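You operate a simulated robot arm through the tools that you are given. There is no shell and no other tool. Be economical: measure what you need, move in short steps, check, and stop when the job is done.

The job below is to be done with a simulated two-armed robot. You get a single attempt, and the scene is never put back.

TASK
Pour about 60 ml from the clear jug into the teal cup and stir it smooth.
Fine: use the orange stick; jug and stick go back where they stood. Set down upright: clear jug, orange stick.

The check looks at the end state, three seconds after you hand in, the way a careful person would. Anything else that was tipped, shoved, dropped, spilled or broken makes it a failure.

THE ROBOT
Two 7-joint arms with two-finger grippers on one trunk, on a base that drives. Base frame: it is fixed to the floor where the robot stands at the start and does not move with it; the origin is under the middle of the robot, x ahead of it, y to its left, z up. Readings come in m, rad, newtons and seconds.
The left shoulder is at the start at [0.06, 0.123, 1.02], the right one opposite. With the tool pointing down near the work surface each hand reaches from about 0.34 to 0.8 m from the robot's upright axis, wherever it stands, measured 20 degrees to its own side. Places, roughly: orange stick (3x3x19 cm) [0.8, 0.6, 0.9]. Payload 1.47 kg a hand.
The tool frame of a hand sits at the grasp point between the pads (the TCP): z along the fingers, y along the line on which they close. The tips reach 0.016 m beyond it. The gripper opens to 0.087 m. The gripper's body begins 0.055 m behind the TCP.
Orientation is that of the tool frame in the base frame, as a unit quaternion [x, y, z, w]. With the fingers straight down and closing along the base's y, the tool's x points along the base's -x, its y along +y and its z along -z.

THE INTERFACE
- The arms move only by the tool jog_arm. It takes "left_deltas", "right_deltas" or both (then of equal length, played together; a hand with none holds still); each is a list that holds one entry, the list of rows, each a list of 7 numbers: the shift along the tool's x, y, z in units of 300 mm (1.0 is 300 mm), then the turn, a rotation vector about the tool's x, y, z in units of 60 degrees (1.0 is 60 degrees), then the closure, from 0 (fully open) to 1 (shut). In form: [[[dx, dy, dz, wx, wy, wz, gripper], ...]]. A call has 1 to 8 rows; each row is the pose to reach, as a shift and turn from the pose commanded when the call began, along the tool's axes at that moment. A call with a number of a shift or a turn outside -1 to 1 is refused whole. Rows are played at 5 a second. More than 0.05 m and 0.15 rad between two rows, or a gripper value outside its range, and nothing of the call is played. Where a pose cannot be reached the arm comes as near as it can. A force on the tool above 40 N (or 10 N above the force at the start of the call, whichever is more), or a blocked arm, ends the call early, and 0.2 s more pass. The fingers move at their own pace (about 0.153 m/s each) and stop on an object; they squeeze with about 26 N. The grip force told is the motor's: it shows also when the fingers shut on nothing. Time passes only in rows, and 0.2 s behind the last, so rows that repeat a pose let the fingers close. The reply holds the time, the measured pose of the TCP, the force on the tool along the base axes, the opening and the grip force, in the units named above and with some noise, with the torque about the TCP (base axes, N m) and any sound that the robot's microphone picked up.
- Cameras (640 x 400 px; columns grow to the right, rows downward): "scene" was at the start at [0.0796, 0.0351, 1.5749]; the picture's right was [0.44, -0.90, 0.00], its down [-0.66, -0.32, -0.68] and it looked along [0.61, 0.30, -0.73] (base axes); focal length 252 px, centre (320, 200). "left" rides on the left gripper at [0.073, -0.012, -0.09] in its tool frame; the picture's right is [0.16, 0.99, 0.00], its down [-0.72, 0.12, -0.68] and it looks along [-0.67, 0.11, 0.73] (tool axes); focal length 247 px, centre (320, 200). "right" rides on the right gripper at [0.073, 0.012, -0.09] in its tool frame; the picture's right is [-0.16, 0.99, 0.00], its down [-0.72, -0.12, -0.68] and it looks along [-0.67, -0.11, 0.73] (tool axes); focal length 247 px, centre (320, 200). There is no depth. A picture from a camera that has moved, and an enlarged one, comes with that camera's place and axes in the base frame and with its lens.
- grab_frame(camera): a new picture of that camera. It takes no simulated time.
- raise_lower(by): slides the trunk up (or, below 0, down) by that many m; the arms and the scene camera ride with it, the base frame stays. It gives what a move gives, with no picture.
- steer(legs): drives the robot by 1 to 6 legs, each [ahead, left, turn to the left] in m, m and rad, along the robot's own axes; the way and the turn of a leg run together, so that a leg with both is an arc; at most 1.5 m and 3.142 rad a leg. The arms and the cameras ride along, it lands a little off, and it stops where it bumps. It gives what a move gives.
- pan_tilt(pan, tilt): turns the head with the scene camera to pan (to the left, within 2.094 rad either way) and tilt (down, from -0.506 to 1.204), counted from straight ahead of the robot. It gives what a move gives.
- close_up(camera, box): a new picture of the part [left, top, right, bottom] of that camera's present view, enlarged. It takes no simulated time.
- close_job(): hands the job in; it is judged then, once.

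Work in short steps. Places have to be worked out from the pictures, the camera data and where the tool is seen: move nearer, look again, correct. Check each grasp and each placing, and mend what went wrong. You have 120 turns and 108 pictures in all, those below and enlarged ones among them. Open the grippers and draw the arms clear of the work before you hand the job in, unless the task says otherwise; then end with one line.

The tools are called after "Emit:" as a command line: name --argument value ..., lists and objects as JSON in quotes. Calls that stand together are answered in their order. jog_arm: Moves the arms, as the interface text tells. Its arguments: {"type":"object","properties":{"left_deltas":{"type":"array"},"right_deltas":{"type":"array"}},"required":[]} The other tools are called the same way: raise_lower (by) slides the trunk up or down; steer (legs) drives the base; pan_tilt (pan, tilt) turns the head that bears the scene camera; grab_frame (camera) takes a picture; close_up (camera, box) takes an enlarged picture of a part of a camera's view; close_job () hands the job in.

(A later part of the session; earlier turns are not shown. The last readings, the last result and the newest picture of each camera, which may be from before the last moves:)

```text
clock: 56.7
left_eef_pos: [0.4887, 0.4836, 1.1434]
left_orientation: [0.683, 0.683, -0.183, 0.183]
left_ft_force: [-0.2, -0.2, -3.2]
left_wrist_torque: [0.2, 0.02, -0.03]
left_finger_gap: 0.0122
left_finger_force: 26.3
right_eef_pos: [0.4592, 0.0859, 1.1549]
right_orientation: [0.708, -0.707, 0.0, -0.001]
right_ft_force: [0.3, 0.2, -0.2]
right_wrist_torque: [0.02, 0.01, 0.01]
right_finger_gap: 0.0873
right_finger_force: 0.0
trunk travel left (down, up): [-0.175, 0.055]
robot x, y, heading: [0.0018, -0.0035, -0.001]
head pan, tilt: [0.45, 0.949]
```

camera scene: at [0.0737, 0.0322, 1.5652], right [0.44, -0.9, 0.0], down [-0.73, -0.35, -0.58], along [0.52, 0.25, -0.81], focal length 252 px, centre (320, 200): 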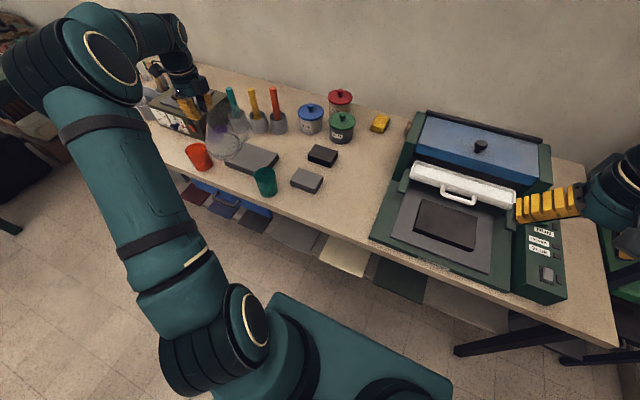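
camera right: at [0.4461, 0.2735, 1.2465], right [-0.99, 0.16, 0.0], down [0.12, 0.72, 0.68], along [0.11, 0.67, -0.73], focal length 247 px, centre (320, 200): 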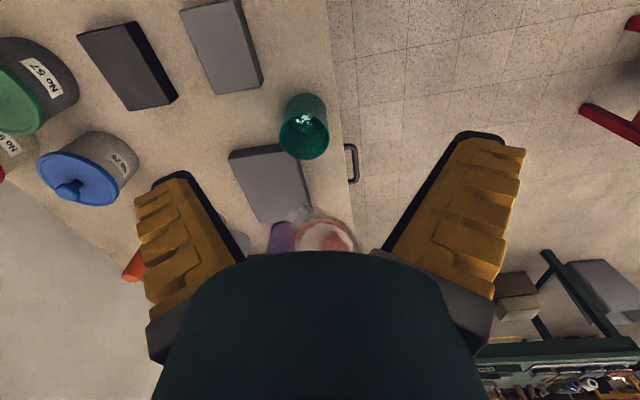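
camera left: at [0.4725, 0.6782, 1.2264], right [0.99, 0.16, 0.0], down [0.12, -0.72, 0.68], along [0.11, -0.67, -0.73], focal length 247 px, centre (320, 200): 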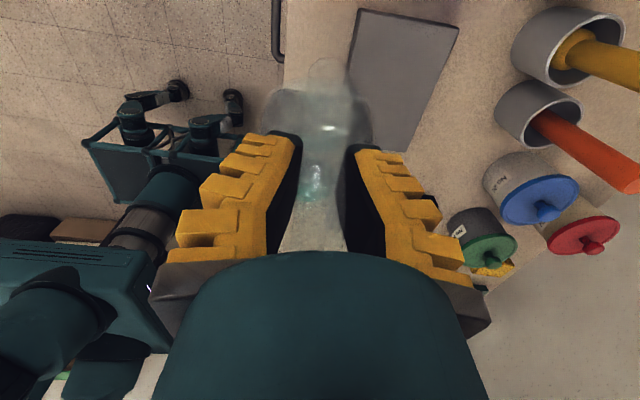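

Liquid depth edge went 86→73 px (≈15 ml) and torque agrees (≈45–48 ml total). About 12 ml more is needed, so I repeat the slow approach.

Emit:
jog_arm --left_deltas '[[[0.047, 0, -0.028, 0, 0.094, 0, 1], [0.094, 0, -0.056, 0, 0.188, 0, 1], [0.141, 0, -0.08, 0, 0.281, 0, 1], [0.19, 0, -0.1, 0, 0.375, 0, 1], [0.236, 0, -0.125, 0, 0.47, 0, 1], [0.283, 0, -0.15, 0, 0.563, 0, 1], [0.33, 0, -0.17, 0, 0.656, 0, 1], [0.377, 0, -0.19, 0, 0.75, 0, 1]]]'

Emit:
jog_arm --left_deltas '[[[-0.023, 0, -0.001, 0, 0.035, 0, 1], [-0.046, 0, -0.001, 0, 0.071, 0, 1], [-0.07, 0, -0.002, 0, 0.106, 0, 1], [-0.093, 0, -0.002, 0, 0.142, 0, 1], [-0.116, 0, -0.003, 0, 0.177, 0, 1], [-0.14, 0, -0.004, 0, 0.212, 0, 1], [-0.163, 0, -0.004, 0, 0.248, 0, 1], [-0.185, 0, -0.005, 0, 0.283, 0, 1]]]'

Emit:
jog_arm --left_deltas '[[[-0.006, 0, -0.005, 0, 0.0125, 0, 1], [-0.011, 0, -0.009, 0, 0.025, 0, 1], [-0.017, 0, -0.014, 0, 0.0375, 0, 1], [-0.022, 0, -0.018, 0, 0.05, 0, 1], [-0.028, 0, -0.023, 0, 0.0625, 0, 1], [-0.034, 0, -0.027, 0, 0.075, 0, 1], [-0.039, 0, -0.032, 0, 0.0875, 0, 1], [-0.045, 0, -0.036, 0, 0.1, 0, 1]]]'

Emit:
close_up --camera "scene" --box '[230, 140, 290, 200]'

```text
clock: 58.5
left_eef_pos: [0.4888, 0.6099, 1.1355]
left_orientation: [0.701, 0.701, 0.092, -0.092]
left_ft_force: [0.3, 0.8, -3.5]
left_wrist_torque: [0.1, 0.01, 0.01]
left_finger_gap: 0.0118
left_finger_force: 26.2
right_eef_pos: [0.4585, 0.0847, 1.1547]
right_orientation: [-0.707, 0.707, 0.001, 0.0]
right_ft_force: [-0.5, -0.7, -1.5]
right_wrist_torque: [0.01, -0.02, 0.03]
right_finger_gap: 0.0871
right_finger_force: 0.1
trunk travel left (down, up): [-0.175, 0.055]
robot x, y, heading: [-0.0012, 0.002, 0.003]
head pan, tilt: [0.45, 0.949]
```

```text
clock: 60.3
left_eef_pos: [0.4877, 0.554, 1.1232]
left_orientation: [0.679, 0.68, 0.195, -0.195]
left_ft_force: [0.3, 0.1, -2.6]
left_wrist_torque: [0.0, 0.03, -0.01]
left_finger_gap: 0.0119
left_finger_force: 26.1
right_eef_pos: [0.4591, 0.0845, 1.1557]
right_orientation: [-0.707, 0.707, 0.0, 0.001]
right_ft_force: [-0.2, -0.3, -0.1]
right_wrist_torque: [-0.03, 0.01, 0.01]
right_finger_gap: 0.0873
right_finger_force: 0.1
trunk travel left (down, up): [-0.175, 0.055]
robot x, y, heading: [-0.0001, -0.0002, 0.002]
head pan, tilt: [0.45, 0.949]
```

```text
clock: 62.1
left_eef_pos: [0.4879, 0.537, 1.1257]
left_orientation: [0.669, 0.668, 0.23, -0.23]
left_ft_force: [0.0, 0.6, -2.4]
left_wrist_torque: [-0.05, -0.02, 0.03]
left_finger_gap: 0.0122
left_finger_force: 26.0
right_eef_pos: [0.4589, 0.0847, 1.1566]
right_orientation: [-0.707, 0.707, 0.0, 0.0]
right_ft_force: [0.6, -0.5, 0.5]
right_wrist_torque: [0.01, 0.01, -0.02]
right_finger_gap: 0.0872
right_finger_force: 0.1
trunk travel left (down, up): [-0.175, 0.055]
robot x, y, heading: [-0.002, 0.0027, -0.0]
head pan, tilt: [0.45, 0.949]
```

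```text
6.67 times, centred on (260, 170) of scene
camera zoom: at [0.0738, 0.0319, 1.5652], right [0.44, -0.9, 0.0], down [-0.73, -0.35, -0.58], along [0.52, 0.25, -0.81], focal length 1680 px, centre (720, 400)
```

zoom: 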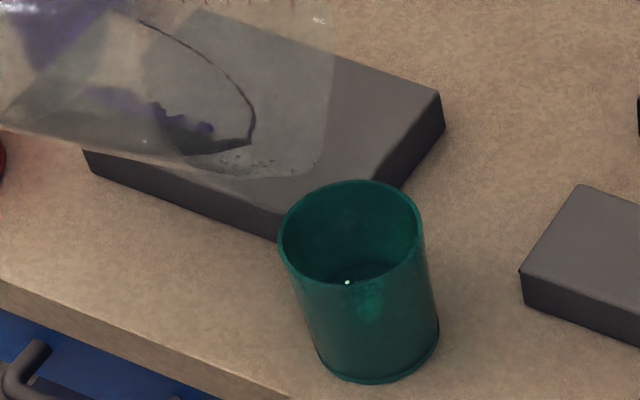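

No flow yet. Creep up to ~70.4°.

Emit:
jog_arm --left_deltas '[[[-0.001, 0, -0.003, 0, 0.006, 0, 1], [-0.002, 0, -0.006, 0, 0.012, 0, 1], [-0.003, 0, -0.01, 0, 0.018, 0, 1], [-0.004, 0, -0.013, 0, 0.024, 0, 1], [-0.005, 0, -0.016, 0, 0.03, 0, 1], [-0.006, 0, -0.019, 0, 0.035, 0, 1], [-0.007, 0, -0.022, 0, 0.04, 0, 1]]]'

Emit:
close_up --camera "scene" --box '[230, 140, 290, 200]'

```text
clock: 63.7
left_eef_pos: [0.4891, 0.531, 1.1292]
left_orientation: [0.664, 0.664, 0.244, -0.244]
left_ft_force: [0.1, 0.6, -3.3]
left_wrist_torque: [-0.04, 0.0, 0.0]
left_finger_gap: 0.0122
left_finger_force: 25.7
right_eef_pos: [0.4585, 0.0864, 1.1541]
right_orientation: [-0.707, 0.708, 0.0, 0.0]
right_ft_force: [-0.3, 0.2, 0.1]
right_wrist_torque: [-0.01, -0.02, 0.03]
right_finger_gap: 0.0867
right_finger_force: 0.0
trunk travel left (down, up): [-0.175, 0.055]
robot x, y, heading: [0.0016, 0.0002, 0.001]
head pan, tilt: [0.45, 0.949]
```

```text
6.67 times, centred on (260, 170) of scene
camera zoom: at [0.0738, 0.032, 1.5652], right [0.44, -0.9, 0.0], down [-0.73, -0.35, -0.58], along [0.52, 0.25, -0.81], focal length 1680 px, centre (720, 400)
```

zoom: 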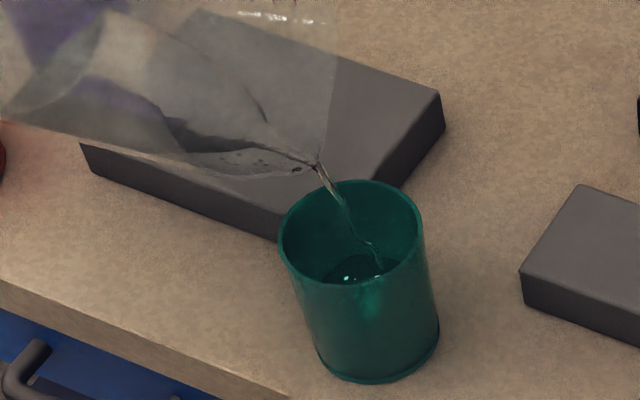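

Steady stream, well centred. Hold 0.4 s and then tilt back in the same call.

Emit:
jog_arm --left_deltas '[[[0, 0, 0, 0, 0, 0, 1], [0, 0, 0, 0, 0, 0, 1], [0.02, 0, 0.01, 0, -0.08, 0, 1], [0.08, 0, 0.04, 0, -0.18, 0, 1], [0.14, 0, 0.07, 0, -0.29, 0, 1], [0.2, 0, 0.1, 0, -0.36, 0, 1], [0.25, 0, 0.12, 0, -0.423, 0, 1]]]'

Emit:
jog_arm --left_deltas '[[[-0.06, 0, -0.016, 0, -0.107, 0, 1], [-0.12, 0, -0.032, 0, -0.214, 0, 1], [-0.18, 0, -0.048, 0, -0.321, 0, 1], [-0.24, 0, -0.064, 0, -0.43, 0, 1], [-0.3, 0, -0.08, 0, -0.536, 0, 1], [-0.36, 0, -0.096, 0, -0.643, 0, 1], [-0.4, 0, -0.107, 0, -0.72, 0, 1], [-0.419, 0, -0.112, 0, -0.75, 0, 1]]]'

Emit:
jog_arm --left_deltas '[[[0, 0, 0, 0, 0, 0, 1], [0, 0, 0, 0, 0, 0, 1], [0, 0, 0, 0, 0, 0, 1], [0, 0, 0, 0, 0, 0, 1], [0, 0, 0, 0, 0, 0, 1], [0, 0, 0, 0, 0, 0, 1]]]'

Emit:
close_up --camera "left" --box '[270, 60, 380, 130]'

Emit:
close_up --camera "scene" --box '[220, 130, 340, 220]'

```text
clock: 65.3
left_eef_pos: [0.4871, 0.6142, 1.1496]
left_orientation: [0.701, 0.701, 0.092, -0.091]
left_ft_force: [0.8, 0.7, -2.3]
left_wrist_torque: [0.1, 0.04, -0.01]
left_finger_gap: 0.0121
left_finger_force: 26.4
right_eef_pos: [0.46, 0.0853, 1.1541]
right_orientation: [0.707, -0.707, -0.001, 0.0]
right_ft_force: [0.3, 0.7, 0.2]
right_wrist_torque: [0.0, -0.01, 0.0]
right_finger_gap: 0.0871
right_finger_force: 0.2
trunk travel left (down, up): [-0.175, 0.055]
robot x, y, heading: [-0.0026, -0.0017, -0.0]
head pan, tilt: [0.45, 0.949]
```

```text
clock: 67.1
left_eef_pos: [0.4887, 0.4817, 1.1496]
left_orientation: [0.683, 0.683, -0.183, 0.183]
left_ft_force: [0.9, 0.3, -2.1]
left_wrist_torque: [0.22, 0.0, -0.02]
left_finger_gap: 0.0123
left_finger_force: 25.5
right_eef_pos: [0.4603, 0.0856, 1.1547]
right_orientation: [0.707, -0.707, 0.0, 0.0]
right_ft_force: [0.4, -0.9, -1.4]
right_wrist_torque: [0.02, 0.04, 0.01]
right_finger_gap: 0.0869
right_finger_force: 0.0
trunk travel left (down, up): [-0.175, 0.055]
robot x, y, heading: [-0.0027, -0.0, 0.005]
head pan, tilt: [0.45, 0.949]
```

```text
clock: 68.5
left_eef_pos: [0.4891, 0.4816, 1.1499]
left_orientation: [0.682, 0.684, -0.183, 0.183]
left_ft_force: [1.0, 0.3, -2.8]
left_wrist_torque: [0.22, -0.02, 0.0]
left_finger_gap: 0.0119
left_finger_force: 26.3
right_eef_pos: [0.4594, 0.0858, 1.1558]
right_orientation: [-0.707, 0.707, 0.001, 0.0]
right_ft_force: [0.2, -0.5, -0.1]
right_wrist_torque: [0.02, 0.0, 0.01]
right_finger_gap: 0.0869
right_finger_force: 0.1
trunk travel left (down, up): [-0.175, 0.055]
robot x, y, heading: [0.0014, -0.0022, -0.001]
head pan, tilt: [0.45, 0.949]
```

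```text
5.71 times, centred on (325, 95) of left
camera zoom: at [0.4758, 0.5896, 1.1906], right [0.99, 0.14, -0.08], down [0.12, -0.29, 0.95], along [0.11, -0.95, -0.3], focal length 1411 px, centre (291, 800)
```

zoom: 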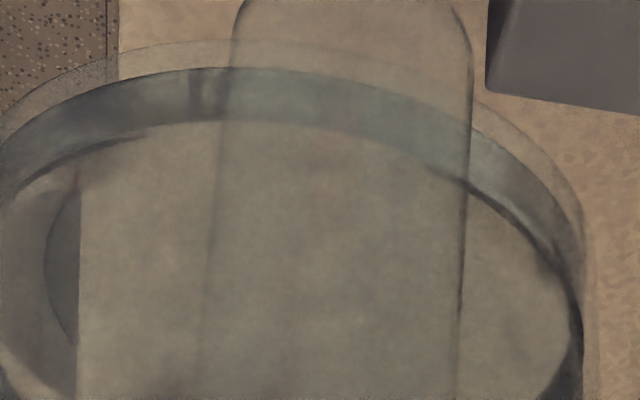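

```text
4.44 times, centred on (280, 175) of scene
camera zoom: at [0.0738, 0.032, 1.5652], right [0.44, -0.9, 0.0], down [-0.73, -0.35, -0.58], along [0.52, 0.25, -0.81], focal length 1120 px, centre (498, 311)
```

zoom: 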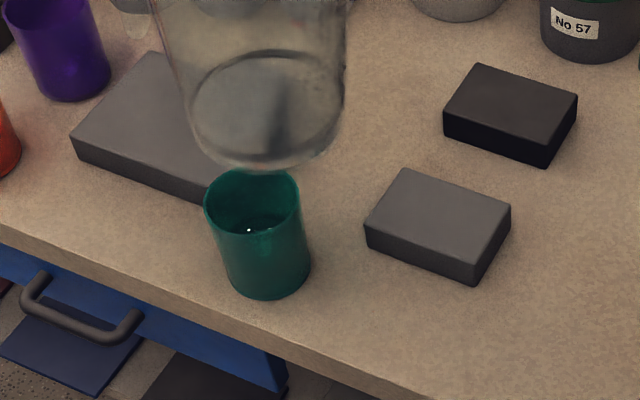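

Jug line now shows roughly 65 ml poured in total, so pouring is finished. I clear the right hand to the right, then carry the jug back above its spot.

Emit:
jog_arm --right_deltas '[[[0.14, 0, -0.05, 0, 0, 0, 0], [0.28, 0, -0.1, 0, 0, 0, 0], [0.42, 0, -0.15, 0, 0, 0, 0], [0.56, 0, -0.2, 0, 0, 0, 0], [0.7, 0, -0.2, 0, 0, 0, 0], [0.84, 0, -0.2, 0, 0, 0, 0]]]'

Emit:
jog_arm --left_deltas '[[[-0.05, 0.015, 0.043, 0, 0, 0, 1], [-0.12, 0.035, 0.1, 0, 0, 0, 1], [-0.2, 0.06, 0.17, 0, 0, 0, 1], [-0.28, 0.085, 0.24, 0, 0, 0, 1], [-0.36, 0.11, 0.31, 0, 0, 0, 1], [-0.44, 0.13, 0.38, 0, 0, 0, 1], [-0.51, 0.15, 0.44, 0, 0, 0, 1], [-0.543, 0.158, 0.467, 0, 0, 0, 1]]]'

Emit:
close_up --camera "scene" --box '[220, 70, 400, 220]'

Emit:
grab_frame --camera "right"

```text
clock: 69.9
left_eef_pos: [0.488, 0.481, 1.1505]
left_orientation: [0.683, 0.683, -0.182, 0.183]
left_ft_force: [-0.2, 0.4, -1.4]
left_wrist_torque: [0.21, -0.04, 0.0]
left_finger_gap: 0.012
left_finger_force: 25.8
right_eef_pos: [0.4559, -0.1691, 1.2165]
right_orientation: [0.708, -0.707, -0.001, -0.001]
right_ft_force: [-0.2, -0.1, 0.7]
right_wrist_torque: [0.0, 0.01, -0.01]
right_finger_gap: 0.0869
right_finger_force: 0.0
trunk travel left (down, up): [-0.175, 0.055]
robot x, y, heading: [0.0009, 0.0018, 0.004]
head pan, tilt: [0.45, 0.949]
```

```text
clock: 71.7
left_eef_pos: [0.5356, 0.2718, 1.1105]
left_orientation: [0.683, 0.683, -0.183, 0.183]
left_ft_force: [-1.0, -0.7, -2.2]
left_wrist_torque: [0.17, 0.02, -0.02]
left_finger_gap: 0.012
left_finger_force: 26.0
right_eef_pos: [0.4569, -0.1691, 1.2165]
right_orientation: [-0.707, 0.707, 0.001, 0.0]
right_ft_force: [0.3, 0.1, 0.1]
right_wrist_torque: [-0.02, 0.02, -0.03]
right_finger_gap: 0.0871
right_finger_force: 0.0
trunk travel left (down, up): [-0.175, 0.055]
robot x, y, heading: [-0.0001, 0.0012, -0.003]
head pan, tilt: [0.45, 0.949]
```

```text
2.67 times, centred on (310, 145) of scene
camera zoom: at [0.0737, 0.0318, 1.5652], right [0.44, -0.9, 0.0], down [-0.73, -0.35, -0.58], along [0.52, 0.25, -0.81], focal length 672 px, centre (347, 347)
```

zoom: 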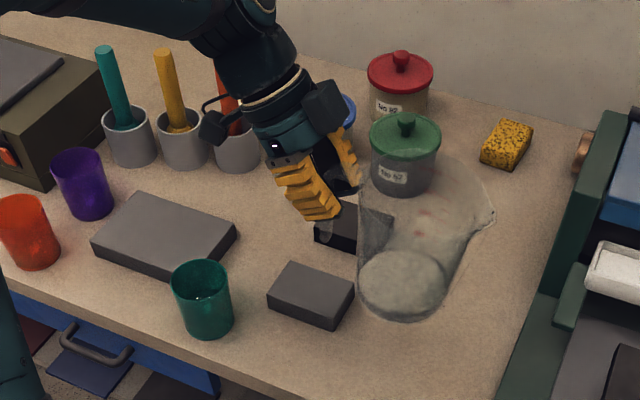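

```text
46 pictures are left
camera right: at [0.4448, -0.2412, 1.306], right [-0.99, 0.16, 0.0], down [0.12, 0.72, 0.68], along [0.11, 0.67, -0.73], focal length 247 px, centre (320, 200)
```

right: 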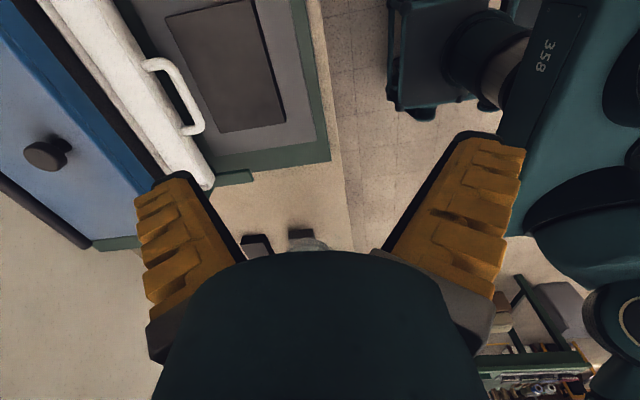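

The jug has pivoted ~4° in the grip (spout lower). I compensate with −4° wrist pitch while lowering 15 cm toward its spot.

Emit:
jog_arm --left_deltas '[[[0.03, 0, 0.052, 0, -0.01, 0, 1], [0.065, 0, 0.113, 0, -0.02, 0, 1], [0.1, 0, 0.173, 0, -0.03, 0, 1], [0.135, 0, 0.234, 0, -0.04, 0, 1], [0.17, 0, 0.294, 0, -0.05, 0, 1], [0.205, 0, 0.355, 0, -0.06, 0, 1], [0.235, 0, 0.407, 0, -0.067, 0, 1], [0.25, 0, 0.433, 0, -0.067, 0, 1]]]'

Emit:
close_up --camera "scene" --box '[240, 145, 380, 225]'

```text
clock: 73.5
left_eef_pos: [0.5355, 0.2704, 0.9591]
left_orientation: [0.676, 0.676, -0.207, 0.207]
left_ft_force: [-0.1, 0.1, -3.7]
left_wrist_torque: [0.21, 0.0, -0.03]
left_finger_gap: 0.012
left_finger_force: 26.3
right_eef_pos: [0.4569, -0.1678, 1.2165]
right_orientation: [-0.707, 0.707, 0.0, 0.0]
right_ft_force: [0.3, 0.3, 0.4]
right_wrist_torque: [-0.01, 0.01, 0.02]
right_finger_gap: 0.0871
right_finger_force: 0.0
trunk travel left (down, up): [-0.175, 0.055]
robot x, y, heading: [-0.0044, 0.0005, 0.002]
head pan, tilt: [0.45, 0.949]
```

```text
4.57 times, centred on (310, 185) of scene
camera zoom: at [0.0738, 0.032, 1.5652], right [0.44, -0.9, 0.0], down [-0.73, -0.35, -0.58], along [0.52, 0.25, -0.81], focal length 1152 px, centre (366, 269)
```

zoom: 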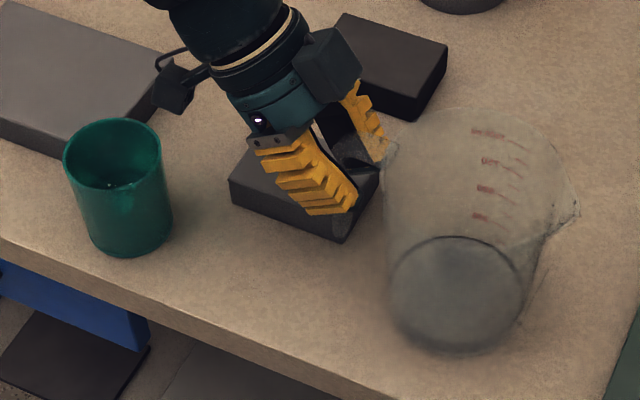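

The jug's marks and base coincide with the starting picture, so it is almost on the bench. Lower a few millimetres, watching the force.

Emit:
jog_arm --left_deltas '[[[0.0037, 0, 0.0055, 0, 0, 0, 1], [0.0074, 0, 0.011, 0, 0, 0, 1]]]'

Emit:
jog_arm --left_deltas '[[[0.0037, 0, 0.0055, 0, 0, 0, 1], [0.0037, 0, 0.0055, 0, 0, 0, 1]]]'

```text
clock: 74.1
left_eef_pos: [0.536, 0.2716, 0.9562]
left_orientation: [0.676, 0.676, -0.207, 0.207]
left_ft_force: [0.9, 1.1, -3.3]
left_wrist_torque: [0.22, 0.01, 0.02]
left_finger_gap: 0.012
left_finger_force: 26.6
right_eef_pos: [0.4571, -0.1683, 1.2154]
right_orientation: [-0.707, 0.707, 0.0, 0.0]
right_ft_force: [0.0, -0.7, -0.3]
right_wrist_torque: [0.03, -0.01, 0.01]
right_finger_gap: 0.0868
right_finger_force: 0.0
trunk travel left (down, up): [-0.175, 0.055]
robot x, y, heading: [0.0009, -0.0012, -0.0]
head pan, tilt: [0.45, 0.949]
```

```text
clock: 74.7
left_eef_pos: [0.536, 0.2703, 0.9546]
left_orientation: [0.676, 0.677, -0.206, 0.207]
left_ft_force: [0.9, -0.6, 0.9]
left_wrist_torque: [-0.26, -0.01, -0.02]
left_finger_gap: 0.0127
left_finger_force: 26.2
right_eef_pos: [0.4561, -0.1678, 1.2165]
right_orientation: [-0.707, 0.707, 0.0, 0.0]
right_ft_force: [0.8, 0.4, -0.2]
right_wrist_torque: [0.0, -0.02, 0.04]
right_finger_gap: 0.0871
right_finger_force: 0.1
trunk travel left (down, up): [-0.175, 0.055]
robot x, y, heading: [0.001, -0.0028, -0.003]
head pan, tilt: [0.45, 0.949]
```

The far (spout-side) base edge touched first, so the jug leans slightly. Pitch another −1.5° while lowering 2 mm.

Emit:
jog_arm --left_deltas '[[[0, 0, 0, 0, -0.013, 0, 1], [0.0037, 0, 0.0055, 0, -0.025, 0, 1], [0.0037, 0, 0.0055, 0, -0.025, 0, 1]]]'

```text
clock: 75.5
left_eef_pos: [0.536, 0.2707, 0.9513]
left_orientation: [0.674, 0.673, -0.216, 0.215]
left_ft_force: [-0.7, 0.1, -2.0]
left_wrist_torque: [0.25, -0.01, -0.03]
left_finger_gap: 0.012
left_finger_force: 26.1
right_eef_pos: [0.4558, -0.1674, 1.2152]
right_orientation: [-0.707, 0.707, 0.0, -0.001]
right_ft_force: [-0.5, 0.5, 0.0]
right_wrist_torque: [0.04, -0.01, 0.05]
right_finger_gap: 0.0873
right_finger_force: 0.0
trunk travel left (down, up): [-0.175, 0.055]
robot x, y, heading: [0.0007, 0.0016, 0.0]
head pan, tilt: [0.45, 0.949]
```

Off the bench again by a hair; lower in 1.5 mm steps.

Emit:
jog_arm --left_deltas '[[[0.003, 0, 0.004, 0, 0, 0, 1], [0.003, 0, 0.004, 0, 0, 0, 1]]]'

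Emit:
jog_arm --left_deltas '[[[0.003, 0, 0.004, 0, 0, 0, 1], [0.003, 0, 0.004, 0, 0, 0, 1]]]'

```text
clock: 76.1
left_eef_pos: [0.5341, 0.2711, 0.9516]
left_orientation: [0.674, 0.673, -0.215, 0.214]
left_ft_force: [-1.0, -0.7, 1.8]
left_wrist_torque: [0.01, -0.01, -0.02]
left_finger_gap: 0.0135
left_finger_force: 26.1
right_eef_pos: [0.4574, -0.1691, 1.2165]
right_orientation: [-0.707, 0.708, 0.0, -0.001]
right_ft_force: [-0.5, 1.1, 0.6]
right_wrist_torque: [-0.01, 0.01, -0.04]
right_finger_gap: 0.0872
right_finger_force: 0.1
trunk travel left (down, up): [-0.175, 0.055]
robot x, y, heading: [0.0007, -0.0004, 0.0]
head pan, tilt: [0.45, 0.949]
```

```text
clock: 76.7
left_eef_pos: [0.5364, 0.2711, 0.9513]
left_orientation: [0.674, 0.673, -0.214, 0.216]
left_ft_force: [-0.9, -1.1, 9.5]
left_wrist_torque: [-0.37, 0.0, 0.02]
left_finger_gap: 0.0154
left_finger_force: 26.2
right_eef_pos: [0.456, -0.1684, 1.2169]
right_orientation: [-0.707, 0.707, -0.001, -0.001]
right_ft_force: [-0.4, 0.4, -0.3]
right_wrist_torque: [0.0, 0.03, 0.0]
right_finger_gap: 0.0872
right_finger_force: 0.0
trunk travel left (down, up): [-0.175, 0.055]
robot x, y, heading: [-0.0007, -0.0012, -0.001]
head pan, tilt: [0.45, 0.949]
```

Firm flat contact. Open, then withdraw along the fingers.

Emit:
jog_arm --left_deltas '[[[0, 0, 0, 0, 0, 0, 0.6], [0, 0, 0, 0, 0, 0, 0.2], [0, 0, 0, 0, 0, 0, 0]]]'

Emit:
jog_arm --left_deltas '[[[0, 0, -0.08, 0, 0, 0, 0], [0, 0, -0.18, 0, 0, 0, 0], [0, 0, -0.3, 0, 0, 0, 0], [0, 0, -0.42, 0, 0, 0, 0], [0, 0, -0.54, 0, 0, 0, 0], [0, 0, -0.66, 0, 0, 0, 0]]]'

Emit:
close_up --camera "scene" --box '[240, 145, 380, 225]'

```text
clock: 77.5
left_eef_pos: [0.5366, 0.2718, 0.9501]
left_orientation: [0.673, 0.673, -0.216, 0.216]
left_ft_force: [0.4, 0.6, 0.9]
left_wrist_torque: [0.03, 0.0, -0.03]
left_finger_gap: 0.0869
left_finger_force: 0.0
right_eef_pos: [0.4567, -0.1687, 1.2167]
right_orientation: [-0.707, 0.707, 0.0, 0.0]
right_ft_force: [0.2, 0.2, 0.1]
right_wrist_torque: [-0.01, 0.01, -0.01]
right_finger_gap: 0.0868
right_finger_force: 0.1
trunk travel left (down, up): [-0.175, 0.055]
robot x, y, heading: [-0.0013, -0.0008, -0.002]
head pan, tilt: [0.45, 0.949]
```

```text
clock: 78.9
left_eef_pos: [0.5352, 0.3854, 1.1115]
left_orientation: [0.674, 0.673, -0.216, 0.216]
left_ft_force: [0.1, -0.4, -0.7]
left_wrist_torque: [-0.01, 0.02, 0.0]
left_finger_gap: 0.0871
left_finger_force: 0.1
right_eef_pos: [0.4568, -0.1684, 1.2162]
right_orientation: [-0.707, 0.707, 0.0, 0.001]
right_ft_force: [1.0, -0.4, 0.7]
right_wrist_torque: [0.01, -0.02, 0.0]
right_finger_gap: 0.0871
right_finger_force: 0.2
trunk travel left (down, up): [-0.175, 0.055]
robot x, y, heading: [0.0038, 0.0, 0.002]
head pan, tilt: [0.45, 0.949]
```

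```text
4.57 times, centred on (310, 185) of scene
camera zoom: at [0.0732, 0.0319, 1.5652], right [0.44, -0.9, 0.0], down [-0.73, -0.35, -0.58], along [0.52, 0.25, -0.81], focal length 1152 px, centre (366, 269)
```

zoom: 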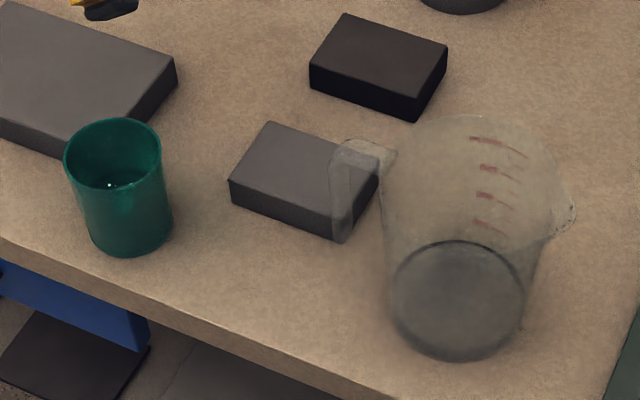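

The jug stands upright at its original place, with its level down by about 6–7 mm (≈55–60 ml). Next the stick: straighten the left hand, raise it and turn it back to the default yaw before driving left.

Emit:
jog_arm --left_deltas '[[[-0.032, 0, -0.045, 0, 0.1, 0, 0.4], [-0.065, 0, -0.09, 0, 0.2, 0, 0.4], [-0.097, 0, -0.135, 0, 0.3, 0, 0.4], [-0.13, 0, -0.18, 0, 0.4, 0, 0.4], [-0.162, 0, -0.225, 0, 0.5, 0, 0.4], [-0.194, 0, -0.271, 0, 0.592, 0, 0.4]]]'

Emit:
jog_arm --left_deltas '[[[0, 0, 0, 0, 0, -0.125, 0.4], [0, 0, 0, 0, 0, -0.25, 0.4], [0, 0, 0, 0, 0, -0.375, 0.4], [0, 0, 0, 0, 0, -0.5, 0.4], [0, 0, 0, 0, 0, -0.625, 0.4], [0, 0, 0, 0, 0, -0.75, 0.4], [0, 0, 0, 0, 0, -0.875, 0.4], [0, 0, 0, 0, 0, -1.0, 0.4]]]'

Emit:
jog_arm --left_deltas '[[[0, 0, -0.05, 0, 0, -0.125, 0.4], [0, 0, -0.1, 0, 0, -0.25, 0.4], [0, 0, -0.13, 0, 0, -0.375, 0.4], [0, 0, -0.13, 0, 0, -0.5, 0.4]]]'

Emit:
grab_frame --camera "scene"

```text
clock: 80.3
left_eef_pos: [0.5345, 0.3838, 1.2113]
left_orientation: [0.707, 0.707, 0.0, -0.001]
left_ft_force: [-0.5, -1.1, -0.4]
left_wrist_torque: [0.0, -0.02, 0.02]
left_finger_gap: 0.0575
left_finger_force: 3.7
right_eef_pos: [0.4563, -0.1699, 1.2157]
right_orientation: [-0.707, 0.707, -0.001, 0.0]
right_ft_force: [0.2, 0.1, 0.4]
right_wrist_torque: [0.02, 0.0, 0.0]
right_finger_gap: 0.0869
right_finger_force: 0.0
trunk travel left (down, up): [-0.175, 0.055]
robot x, y, heading: [-0.0004, 0.0009, 0.002]
head pan, tilt: [0.45, 0.949]
```

```text
clock: 82.1
left_eef_pos: [0.5357, 0.3868, 1.2106]
left_orientation: [0.257, 0.966, 0.0, 0.0]
left_ft_force: [-0.3, -0.5, -0.5]
left_wrist_torque: [0.01, 0.03, 0.0]
left_finger_gap: 0.0574
left_finger_force: 3.7
right_eef_pos: [0.4574, -0.1685, 1.2155]
right_orientation: [0.707, -0.707, 0.0, -0.001]
right_ft_force: [0.0, 0.0, -0.2]
right_wrist_torque: [0.0, 0.02, 0.0]
right_finger_gap: 0.0869
right_finger_force: 0.0
trunk travel left (down, up): [-0.175, 0.055]
robot x, y, heading: [-0.0, 0.0018, 0.007]
head pan, tilt: [0.45, 0.949]
```

```text
clock: 83.1
left_eef_pos: [0.5361, 0.3861, 1.2506]
left_orientation: [-0.001, 1.0, 0.0, 0.0]
left_ft_force: [-0.4, 0.3, -0.4]
left_wrist_torque: [-0.01, 0.0, 0.0]
left_finger_gap: 0.0572
left_finger_force: 3.3
right_eef_pos: [0.4561, -0.1682, 1.2155]
right_orientation: [0.707, -0.707, 0.0, 0.0]
right_ft_force: [-0.6, 0.7, -0.5]
right_wrist_torque: [0.03, -0.01, -0.03]
right_finger_gap: 0.0872
right_finger_force: 0.1
trunk travel left (down, up): [-0.175, 0.055]
robot x, y, heading: [0.0021, -0.0007, 0.003]
head pan, tilt: [0.45, 0.949]
```

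```text
43 pictures are left
camera scene: at [0.0737, 0.0319, 1.5652], right [0.44, -0.9, 0.0], down [-0.73, -0.35, -0.58], along [0.52, 0.25, -0.81], focal length 252 px, centre (320, 200)
```

scene: 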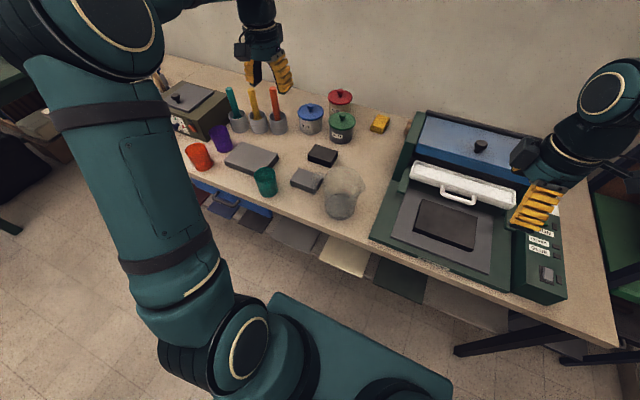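

The floor to the left is clear. I drive 0.45 m left.

Emit:
steer --legs '[[0, 0.45, 0]]'

Emit:
pan_tilt --pan 0.1 --tilt 0.85

Emit:
grab_frame --camera "scene"

Emit:
grab_frame --camera "left"

```text
clock: 87.6
left_eef_pos: [0.5351, 0.8438, 1.2503]
left_orientation: [-0.001, 1.0, 0.0, 0.001]
left_ft_force: [0.0, 0.2, -0.1]
left_wrist_torque: [0.03, 0.01, -0.01]
left_finger_gap: 0.0576
left_finger_force: 4.3
right_eef_pos: [0.4565, 0.2878, 1.2158]
right_orientation: [0.708, -0.706, 0.0, 0.001]
right_ft_force: [-0.1, -0.3, -0.6]
right_wrist_torque: [0.0, -0.07, 0.01]
right_finger_gap: 0.087
right_finger_force: 0.1
trunk travel left (down, up): [-0.175, 0.055]
robot x, y, heading: [-0.0021, 0.4539, -0.0]
head pan, tilt: [0.45, 0.949]
```

```text
clock: 88.5
left_eef_pos: [0.5348, 0.8421, 1.2493]
left_orientation: [-0.001, 1.0, 0.0, -0.001]
left_ft_force: [0.1, 0.3, 0.2]
left_wrist_torque: [0.01, -0.01, -0.03]
left_finger_gap: 0.0575
left_finger_force: 3.3
right_eef_pos: [0.4564, 0.2889, 1.2165]
right_orientation: [-0.707, 0.707, 0.0, 0.0]
right_ft_force: [0.5, 0.0, -0.4]
right_wrist_torque: [0.03, 0.02, -0.02]
right_finger_gap: 0.0872
right_finger_force: 0.1
trunk travel left (down, up): [-0.175, 0.055]
robot x, y, heading: [0.0043, 0.4565, -0.003]
head pan, tilt: [0.099, 0.85]
```

```text
42 pictures are left
camera scene: at [0.0856, 0.4643, 1.5727], right [0.1, -0.99, 0.0], down [-0.75, -0.08, -0.66], along [0.66, 0.07, -0.75], focal length 252 px, centre (320, 200)
```

scene: 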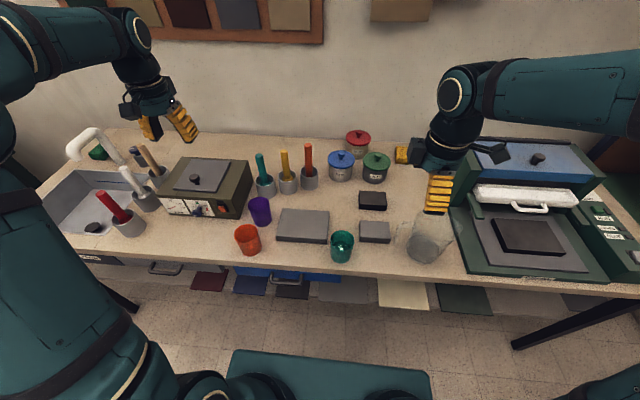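

```text
41 pictures are left
camera left: at [0.4611, 0.83, 1.3388], right [-0.16, 0.99, 0.0], down [0.72, 0.12, 0.68], along [0.67, 0.11, -0.73], focal length 247 px, centre (320, 200)
```

left: 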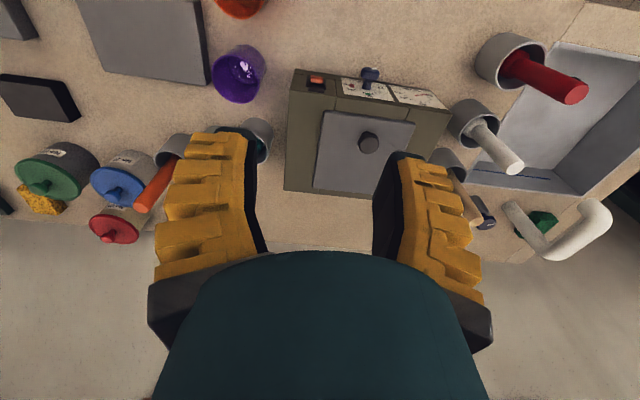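

All clear. Zoom to measure the orange stick from here.

Emit:
close_up --camera "scene" --box '[245, 130, 375, 270]'

Emit:
close_up --camera "left" --box '[110, 100, 280, 240]'

```text
2.86 times, centred on (310, 200) of scene
camera zoom: at [0.0856, 0.4643, 1.5727], right [0.1, -0.99, 0.0], down [-0.75, -0.08, -0.66], along [0.66, 0.07, -0.75], focal length 720 px, centre (349, 200)
```

zoom: 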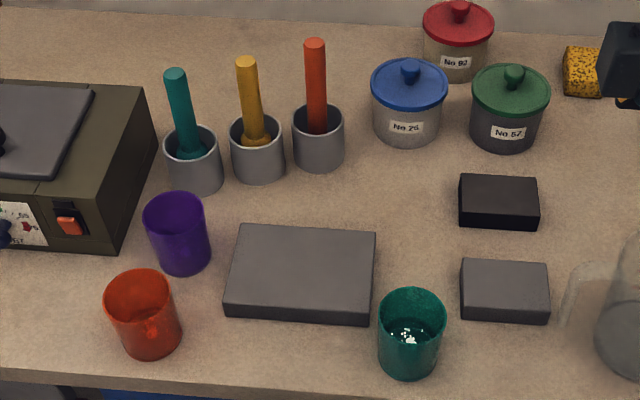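

```text
2.86 times, centred on (195, 170) of left
camera zoom: at [0.4611, 0.83, 1.3388], right [-0.16, 0.99, 0.0], down [0.72, 0.12, 0.68], along [0.67, 0.11, -0.73], focal length 706 px, centre (677, 286)
```

zoom: 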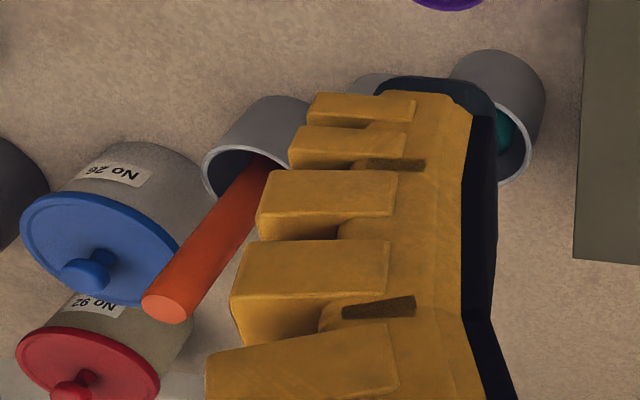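

Stick top triangulates to (0.794, 0.580, 1.047); it stands vertical in its pot. Move the left hand to hover above it.

Emit:
jog_arm --left_deltas '[[[-0.1, -0.1, 0.0, 0, 0, 0, 0.4], [-0.21, -0.21, 0.02, 0, 0, 0, 0.4], [-0.32, -0.32, 0.06, 0, 0, 0, 0.4], [-0.43, -0.43, 0.11, 0, 0, 0, 0.4], [-0.54, -0.54, 0.16, 0, 0, 0, 0.4], [-0.65, -0.65, 0.21, 0, 0, 0, 0.4], [-0.76, -0.76, 0.26, 0, 0, 0, 0.4], [-0.87, -0.87, 0.31, 0, 0, 0, 0.4]]]'

Emit:
grab_frame --camera "left"

Emit:
close_up --camera "scene" --box '[245, 80, 375, 220]'

```text
clock: 90.2
left_eef_pos: [0.7448, 0.5846, 1.1452]
left_orientation: [-0.002, 1.0, 0.001, 0.0]
left_ft_force: [0.5, -0.6, -0.5]
left_wrist_torque: [0.05, -0.02, -0.03]
left_finger_gap: 0.0574
left_finger_force: 4.2
left hand out of reach, approached as far as the arm can: row 7, 8
right_eef_pos: [0.4586, 0.2869, 1.2157]
right_orientation: [0.708, -0.707, -0.001, 0.0]
right_ft_force: [0.5, -1.0, -0.3]
right_wrist_torque: [0.02, 0.02, -0.01]
right_finger_gap: 0.087
right_finger_force: 0.1
trunk travel left (down, up): [-0.175, 0.055]
robot x, y, heading: [0.0001, 0.4584, -0.0]
head pan, tilt: [0.099, 0.85]
```

```text
38 pictures are left
camera left: at [0.6697, 0.5723, 1.2351], right [-0.16, 0.99, 0.0], down [0.72, 0.12, 0.68], along [0.67, 0.11, -0.73], focal length 247 px, centre (320, 200)
```

left: 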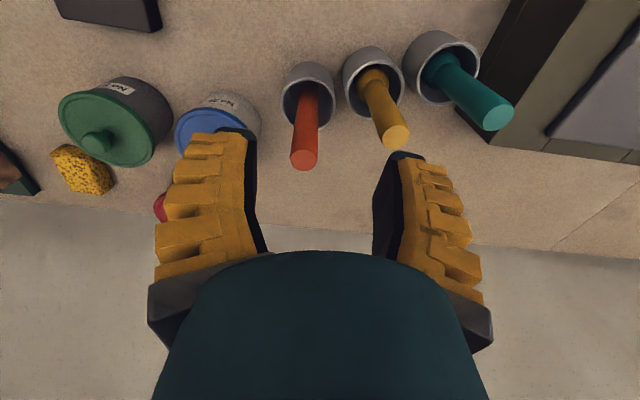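

```text
2.86 times, centred on (310, 150) of scene
camera zoom: at [0.0874, 0.4622, 1.5726], right [0.1, -0.99, 0.0], down [-0.75, -0.07, -0.66], along [0.66, 0.07, -0.75], focal length 720 px, centre (349, 343)
```

zoom: 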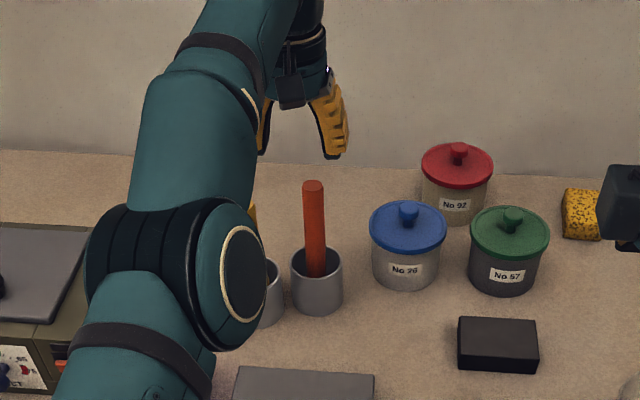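

The hand is 5 cm short in x. The base front (~0.27) is well short of the bench (~0.41), so I drive 6 cm forward.

Emit:
steer --legs '[[0.06, 0, 0]]'

Emit:
grab_frame --camera "left"

```text
clock: 91.2
left_eef_pos: [0.8037, 0.5867, 1.1444]
left_orientation: [-0.001, 1.0, 0.0, -0.001]
left_ft_force: [0.4, 0.6, 0.0]
left_wrist_torque: [0.04, 0.02, 0.02]
left_finger_gap: 0.0576
left_finger_force: 3.7
right_eef_pos: [0.519, 0.2888, 1.2163]
right_orientation: [0.708, -0.707, -0.001, 0.0]
right_ft_force: [0.6, 0.1, 0.3]
right_wrist_torque: [-0.04, 0.02, 0.01]
right_finger_gap: 0.0868
right_finger_force: 0.0
trunk travel left (down, up): [-0.175, 0.055]
robot x, y, heading: [0.0597, 0.4546, 0.001]
head pan, tilt: [0.099, 0.85]
```

```text
36 pictures are left
camera left: at [0.7305, 0.5743, 1.2345], right [-0.16, 0.99, 0.0], down [0.72, 0.12, 0.68], along [0.67, 0.11, -0.73], focal length 247 px, centre (320, 200)
```

left: 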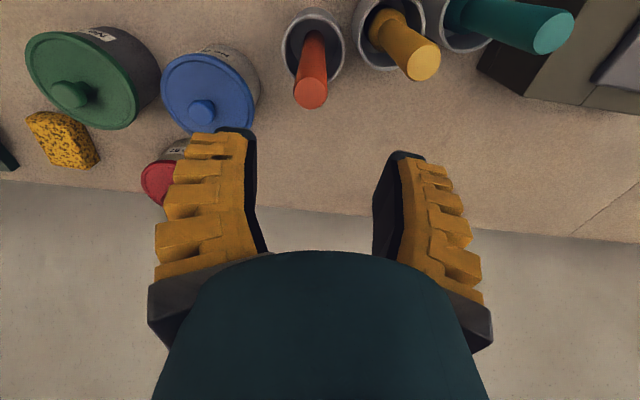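

Stick top confirmed at (0.796, 0.578). Since the last move was out of reach, I first play a neutral row to see where the commanded pose is.

Emit:
jog_arm --left_deltas '[[[0.05, -0.02, 0, 0, 0, 0, 0.4], [0.05, -0.02, 0, 0, 0, 0, 0.4]]]'

```text
clock: 91.8
left_eef_pos: [0.7982, 0.5798, 1.1479]
left_orientation: [-0.001, 1.0, 0.0, -0.001]
left_ft_force: [-0.1, 0.0, 0.4]
left_wrist_torque: [-0.04, 0.03, 0.01]
left_finger_gap: 0.0573
left_finger_force: 3.4
left hand out of reach, approached as far as the arm can: row 1, 2
right_eef_pos: [0.517, 0.2894, 1.2161]
right_orientation: [0.707, -0.707, 0.0, 0.0]
right_ft_force: [-0.4, -0.2, -0.4]
right_wrist_torque: [0.02, 0.03, 0.02]
right_finger_gap: 0.0869
right_finger_force: 0.2
trunk travel left (down, up): [-0.175, 0.055]
robot x, y, heading: [0.0578, 0.454, -0.002]
head pan, tilt: [0.099, 0.85]
```

It still says out of reach, so the command sits ~4.5 cm ahead; I pull it back to x≈0.796.

Emit:
jog_arm --left_deltas '[[[0.1, 0, 0, 0, 0, 0, 0.4], [0.15, 0, 0, 0, 0, 0, 0.4], [0.15, 0, 0, 0, 0, 0, 0.4]]]'

```text
clock: 92.6
left_eef_pos: [0.7964, 0.5752, 1.1583]
left_orientation: [-0.001, 1.0, 0.0, -0.001]
left_ft_force: [0.4, -0.1, 0.4]
left_wrist_torque: [-0.03, -0.01, 0.02]
left_finger_gap: 0.0575
left_finger_force: 3.3
left hand out of reach, approached as far as the arm can: row 1, 2, 3
right_eef_pos: [0.5165, 0.289, 1.2158]
right_orientation: [0.708, -0.706, -0.001, 0.0]
right_ft_force: [-0.8, 0.1, 0.8]
right_wrist_torque: [0.01, 0.0, 0.0]
right_finger_gap: 0.0869
right_finger_force: 0.0
trunk travel left (down, up): [-0.175, 0.055]
robot x, y, heading: [0.0572, 0.4559, 0.001]
head pan, tilt: [0.099, 0.85]
```

Now centred at (0.796, 0.575). Lower to just above the stick top and look.

Emit:
jog_arm --left_deltas '[[[0, 0.01, 0.08, 0, 0, 0, 0.4], [0, 0.01, 0.16, 0, 0, 0, 0.4], [0, 0.01, 0.24, 0, 0, 0, 0.4], [0, 0.01, 0.28, 0, 0, 0, 0.4]]]'

Emit:
grab_frame --camera "left"

Emit:
close_up --camera "scene" --box '[245, 80, 375, 220]'

```text
clock: 93.6
left_eef_pos: [0.8123, 0.5785, 1.0752]
left_orientation: [0.0, 1.0, 0.0, -0.002]
left_ft_force: [0.7, 0.3, -0.1]
left_wrist_torque: [-0.02, -0.01, 0.06]
left_finger_gap: 0.0574
left_finger_force: 4.0
left hand out of reach, approached as far as the arm can: row 1, 2, 3, 4
right_eef_pos: [0.5167, 0.2879, 1.2155]
right_orientation: [0.708, -0.706, -0.001, 0.0]
right_ft_force: [-0.9, 0.5, 0.4]
right_wrist_torque: [0.0, 0.03, 0.01]
right_finger_gap: 0.0871
right_finger_force: 0.0
trunk travel left (down, up): [-0.175, 0.055]
robot x, y, heading: [0.0602, 0.4568, 0.0]
head pan, tilt: [0.099, 0.85]
```

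```text
35 pictures are left
camera left: at [0.7387, 0.5661, 1.1648], right [-0.16, 0.99, 0.0], down [0.73, 0.12, 0.68], along [0.67, 0.11, -0.73], focal length 247 px, centre (320, 200)
```

left: 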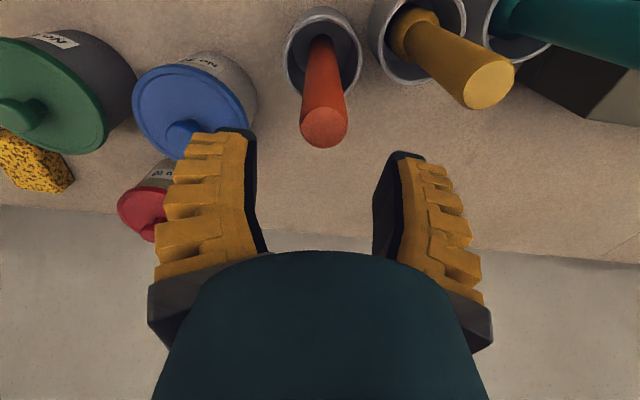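

```text
2.86 times, centred on (310, 150) of scene
camera zoom: at [0.1461, 0.4644, 1.5727], right [0.1, -0.99, 0.0], down [-0.75, -0.08, -0.66], along [0.66, 0.07, -0.75], focal length 720 px, centre (349, 343)
```

zoom: 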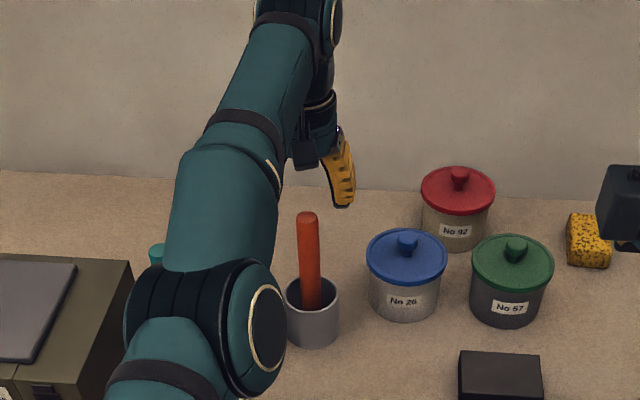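

The hand is now at x=0.812; I pull it back a further 3 cm in command at this height and check.

Emit:
jog_arm --left_deltas '[[[0.05, 0, 0, 0, 0, 0, 0.4], [0.1, 0, 0, 0, 0, 0, 0.4], [0.1, 0, 0, 0, 0, 0, 0.4]]]'

```text
clock: 94.4
left_eef_pos: [0.8113, 0.575, 1.0807]
left_orientation: [-0.001, 1.0, 0.0, 0.0]
left_ft_force: [-0.6, 0.5, 0.4]
left_wrist_torque: [0.02, 0.0, 0.01]
left_finger_gap: 0.0577
left_finger_force: 3.4
left hand out of reach, approached as far as the arm can: row 1, 2, 3
right_eef_pos: [0.518, 0.2893, 1.2169]
right_orientation: [0.707, -0.707, 0.0, -0.001]
right_ft_force: [1.0, -0.4, 0.0]
right_wrist_torque: [0.03, -0.03, 0.0]
right_finger_gap: 0.0869
right_finger_force: 0.0
trunk travel left (down, up): [-0.175, 0.055]
robot x, y, heading: [0.0613, 0.4536, 0.005]
head pan, tilt: [0.099, 0.85]
```

Still flagged; pull back another 3 cm.

Emit:
jog_arm --left_deltas '[[[0.05, 0, 0, 0, 0, 0, 0.4], [0.1, 0, 0, 0, 0, 0, 0.4], [0.1, 0, 0, 0, 0, 0, 0.4]]]'

```text
clock: 95.2
left_eef_pos: [0.8122, 0.5734, 1.0849]
left_orientation: [-0.001, 1.0, 0.0, -0.001]
left_ft_force: [-0.6, 0.5, 1.4]
left_wrist_torque: [0.03, 0.01, 0.0]
left_finger_gap: 0.0576
left_finger_force: 4.3
left hand out of reach, approached as far as the arm can: row 1, 2, 3
right_eef_pos: [0.5166, 0.2888, 1.2168]
right_orientation: [0.708, -0.707, 0.0, 0.0]
right_ft_force: [-0.5, -0.1, 0.3]
right_wrist_torque: [-0.01, 0.02, 0.0]
right_finger_gap: 0.0869
right_finger_force: 0.1
trunk travel left (down, up): [-0.175, 0.055]
robot x, y, heading: [0.0578, 0.4562, -0.006]
head pan, tilt: [0.099, 0.85]
```

The command is confused; I pull back 10 cm and up a little until the pose is clearly reachable again.

Emit:
jog_arm --left_deltas '[[[0.1, 0, -0.05, 0, 0, 0, 0.4], [0.2, 0, -0.1, 0, 0, 0, 0.4], [0.3, 0, -0.1, 0, 0, 0, 0.4], [0.4, 0, -0.1, 0, 0, 0, 0.4], [0.4, 0, -0.1, 0, 0, 0, 0.4]]]'

```text
clock: 96.4
left_eef_pos: [0.8001, 0.5632, 1.1362]
left_orientation: [-0.002, 1.0, 0.0, -0.001]
left_ft_force: [0.0, 1.2, -0.3]
left_wrist_torque: [0.04, -0.03, -0.01]
left_finger_gap: 0.0574
left_finger_force: 3.8
left hand out of reach, approached as far as the arm can: row 1, 2, 3, 4, 5
right_eef_pos: [0.5178, 0.289, 1.2166]
right_orientation: [0.708, -0.706, 0.0, 0.001]
right_ft_force: [0.5, -0.6, 0.4]
right_wrist_torque: [0.02, 0.02, 0.0]
right_finger_gap: 0.0872
right_finger_force: 0.0
trunk travel left (down, up): [-0.175, 0.055]
robot x, y, heading: [0.0602, 0.4556, 0.005]
head pan, tilt: [0.099, 0.85]
```

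The arm appears stuck in a stretched (singular) posture. I add rows with a sideways/up offset to let it fold out of it.

Emit:
jog_arm --left_deltas '[[[0, 0.1, -0.1, 0, 0, 0, 0.4], [0, 0.2, -0.2, 0, 0, 0, 0.4], [0, 0.3, -0.3, 0, 0, 0, 0.4], [0, 0.3, -0.3, 0, 0, 0, 0.4], [0, 0.3, -0.3, 0, 0, 0, 0.4], [0, 0.3, -0.3, 0, 0, 0, 0.4]]]'

Emit:
grab_frame --camera "scene"

```text
clock: 97.8
left_eef_pos: [0.7816, 0.6486, 1.2241]
left_orientation: [-0.001, 1.0, 0.0, 0.0]
left_ft_force: [-0.3, -0.1, 0.3]
left_wrist_torque: [0.0, 0.02, 0.02]
left_finger_gap: 0.0572
left_finger_force: 4.0
left hand out of reach, approached as far as the arm can: row 2, 3, 4, 5, 6
right_eef_pos: [0.5173, 0.2875, 1.2164]
right_orientation: [0.708, -0.706, 0.001, 0.0]
right_ft_force: [0.5, -0.2, 0.1]
right_wrist_torque: [0.0, 0.01, 0.01]
right_finger_gap: 0.087
right_finger_force: 0.0
trunk travel left (down, up): [-0.175, 0.055]
robot x, y, heading: [0.0601, 0.4543, -0.0]
head pan, tilt: [0.099, 0.85]
```

```text
33 pictures are left
camera scene: at [0.1467, 0.464, 1.5727], right [0.1, -0.99, 0.0], down [-0.75, -0.08, -0.66], along [0.66, 0.07, -0.75], focal length 252 px, centre (320, 200)
```

scene: 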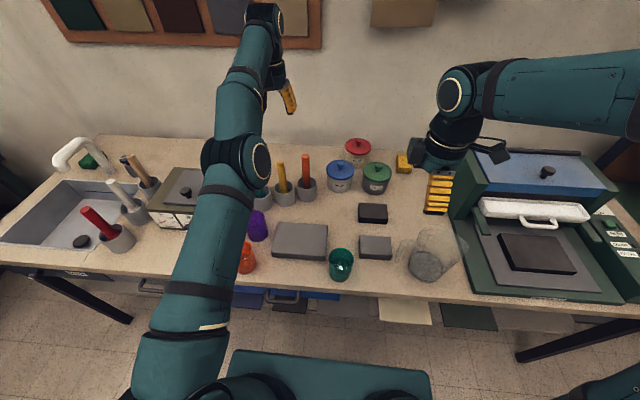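

Readings show the y/z parts follow but the inward x part does not: the elbow is straight. I push inward for several rows at safe height so it can start bending.

Emit:
jog_arm --left_deltas '[[[0.1, 0, 0.05, 0, 0, 0, 0.4], [0.2, 0, 0.1, 0, 0, 0, 0.4], [0.3, 0, 0.1, 0, 0, 0, 0.4], [0.4, 0, 0.1, 0, 0, 0, 0.4], [0.5, 0, 0.1, 0, 0, 0, 0.4], [0.6, 0, 0.1, 0, 0, 0, 0.4], [0.6, 0, 0.1, 0, 0, 0, 0.4], [0.6, 0, 0.1, 0, 0, 0, 0.4]]]'

```text
clock: 99.6
left_eef_pos: [0.769, 0.6492, 1.248]
left_orientation: [-0.001, 1.0, 0.0, 0.0]
left_ft_force: [-0.4, -0.7, -0.3]
left_wrist_torque: [0.03, 0.04, -0.04]
left_finger_gap: 0.0575
left_finger_force: 3.8
left hand out of reach, approached as far as the arm can: row 1, 2, 3, 4, 5, 6, 7, 8
right_eef_pos: [0.5167, 0.2895, 1.2166]
right_orientation: [0.707, -0.707, 0.001, 0.0]
right_ft_force: [-0.1, 0.0, 0.8]
right_wrist_torque: [-0.02, 0.0, 0.02]
right_finger_gap: 0.0871
right_finger_force: 0.1
trunk travel left (down, up): [-0.175, 0.055]
robot x, y, heading: [0.0584, 0.456, 0.001]
head pan, tilt: [0.099, 0.85]
```

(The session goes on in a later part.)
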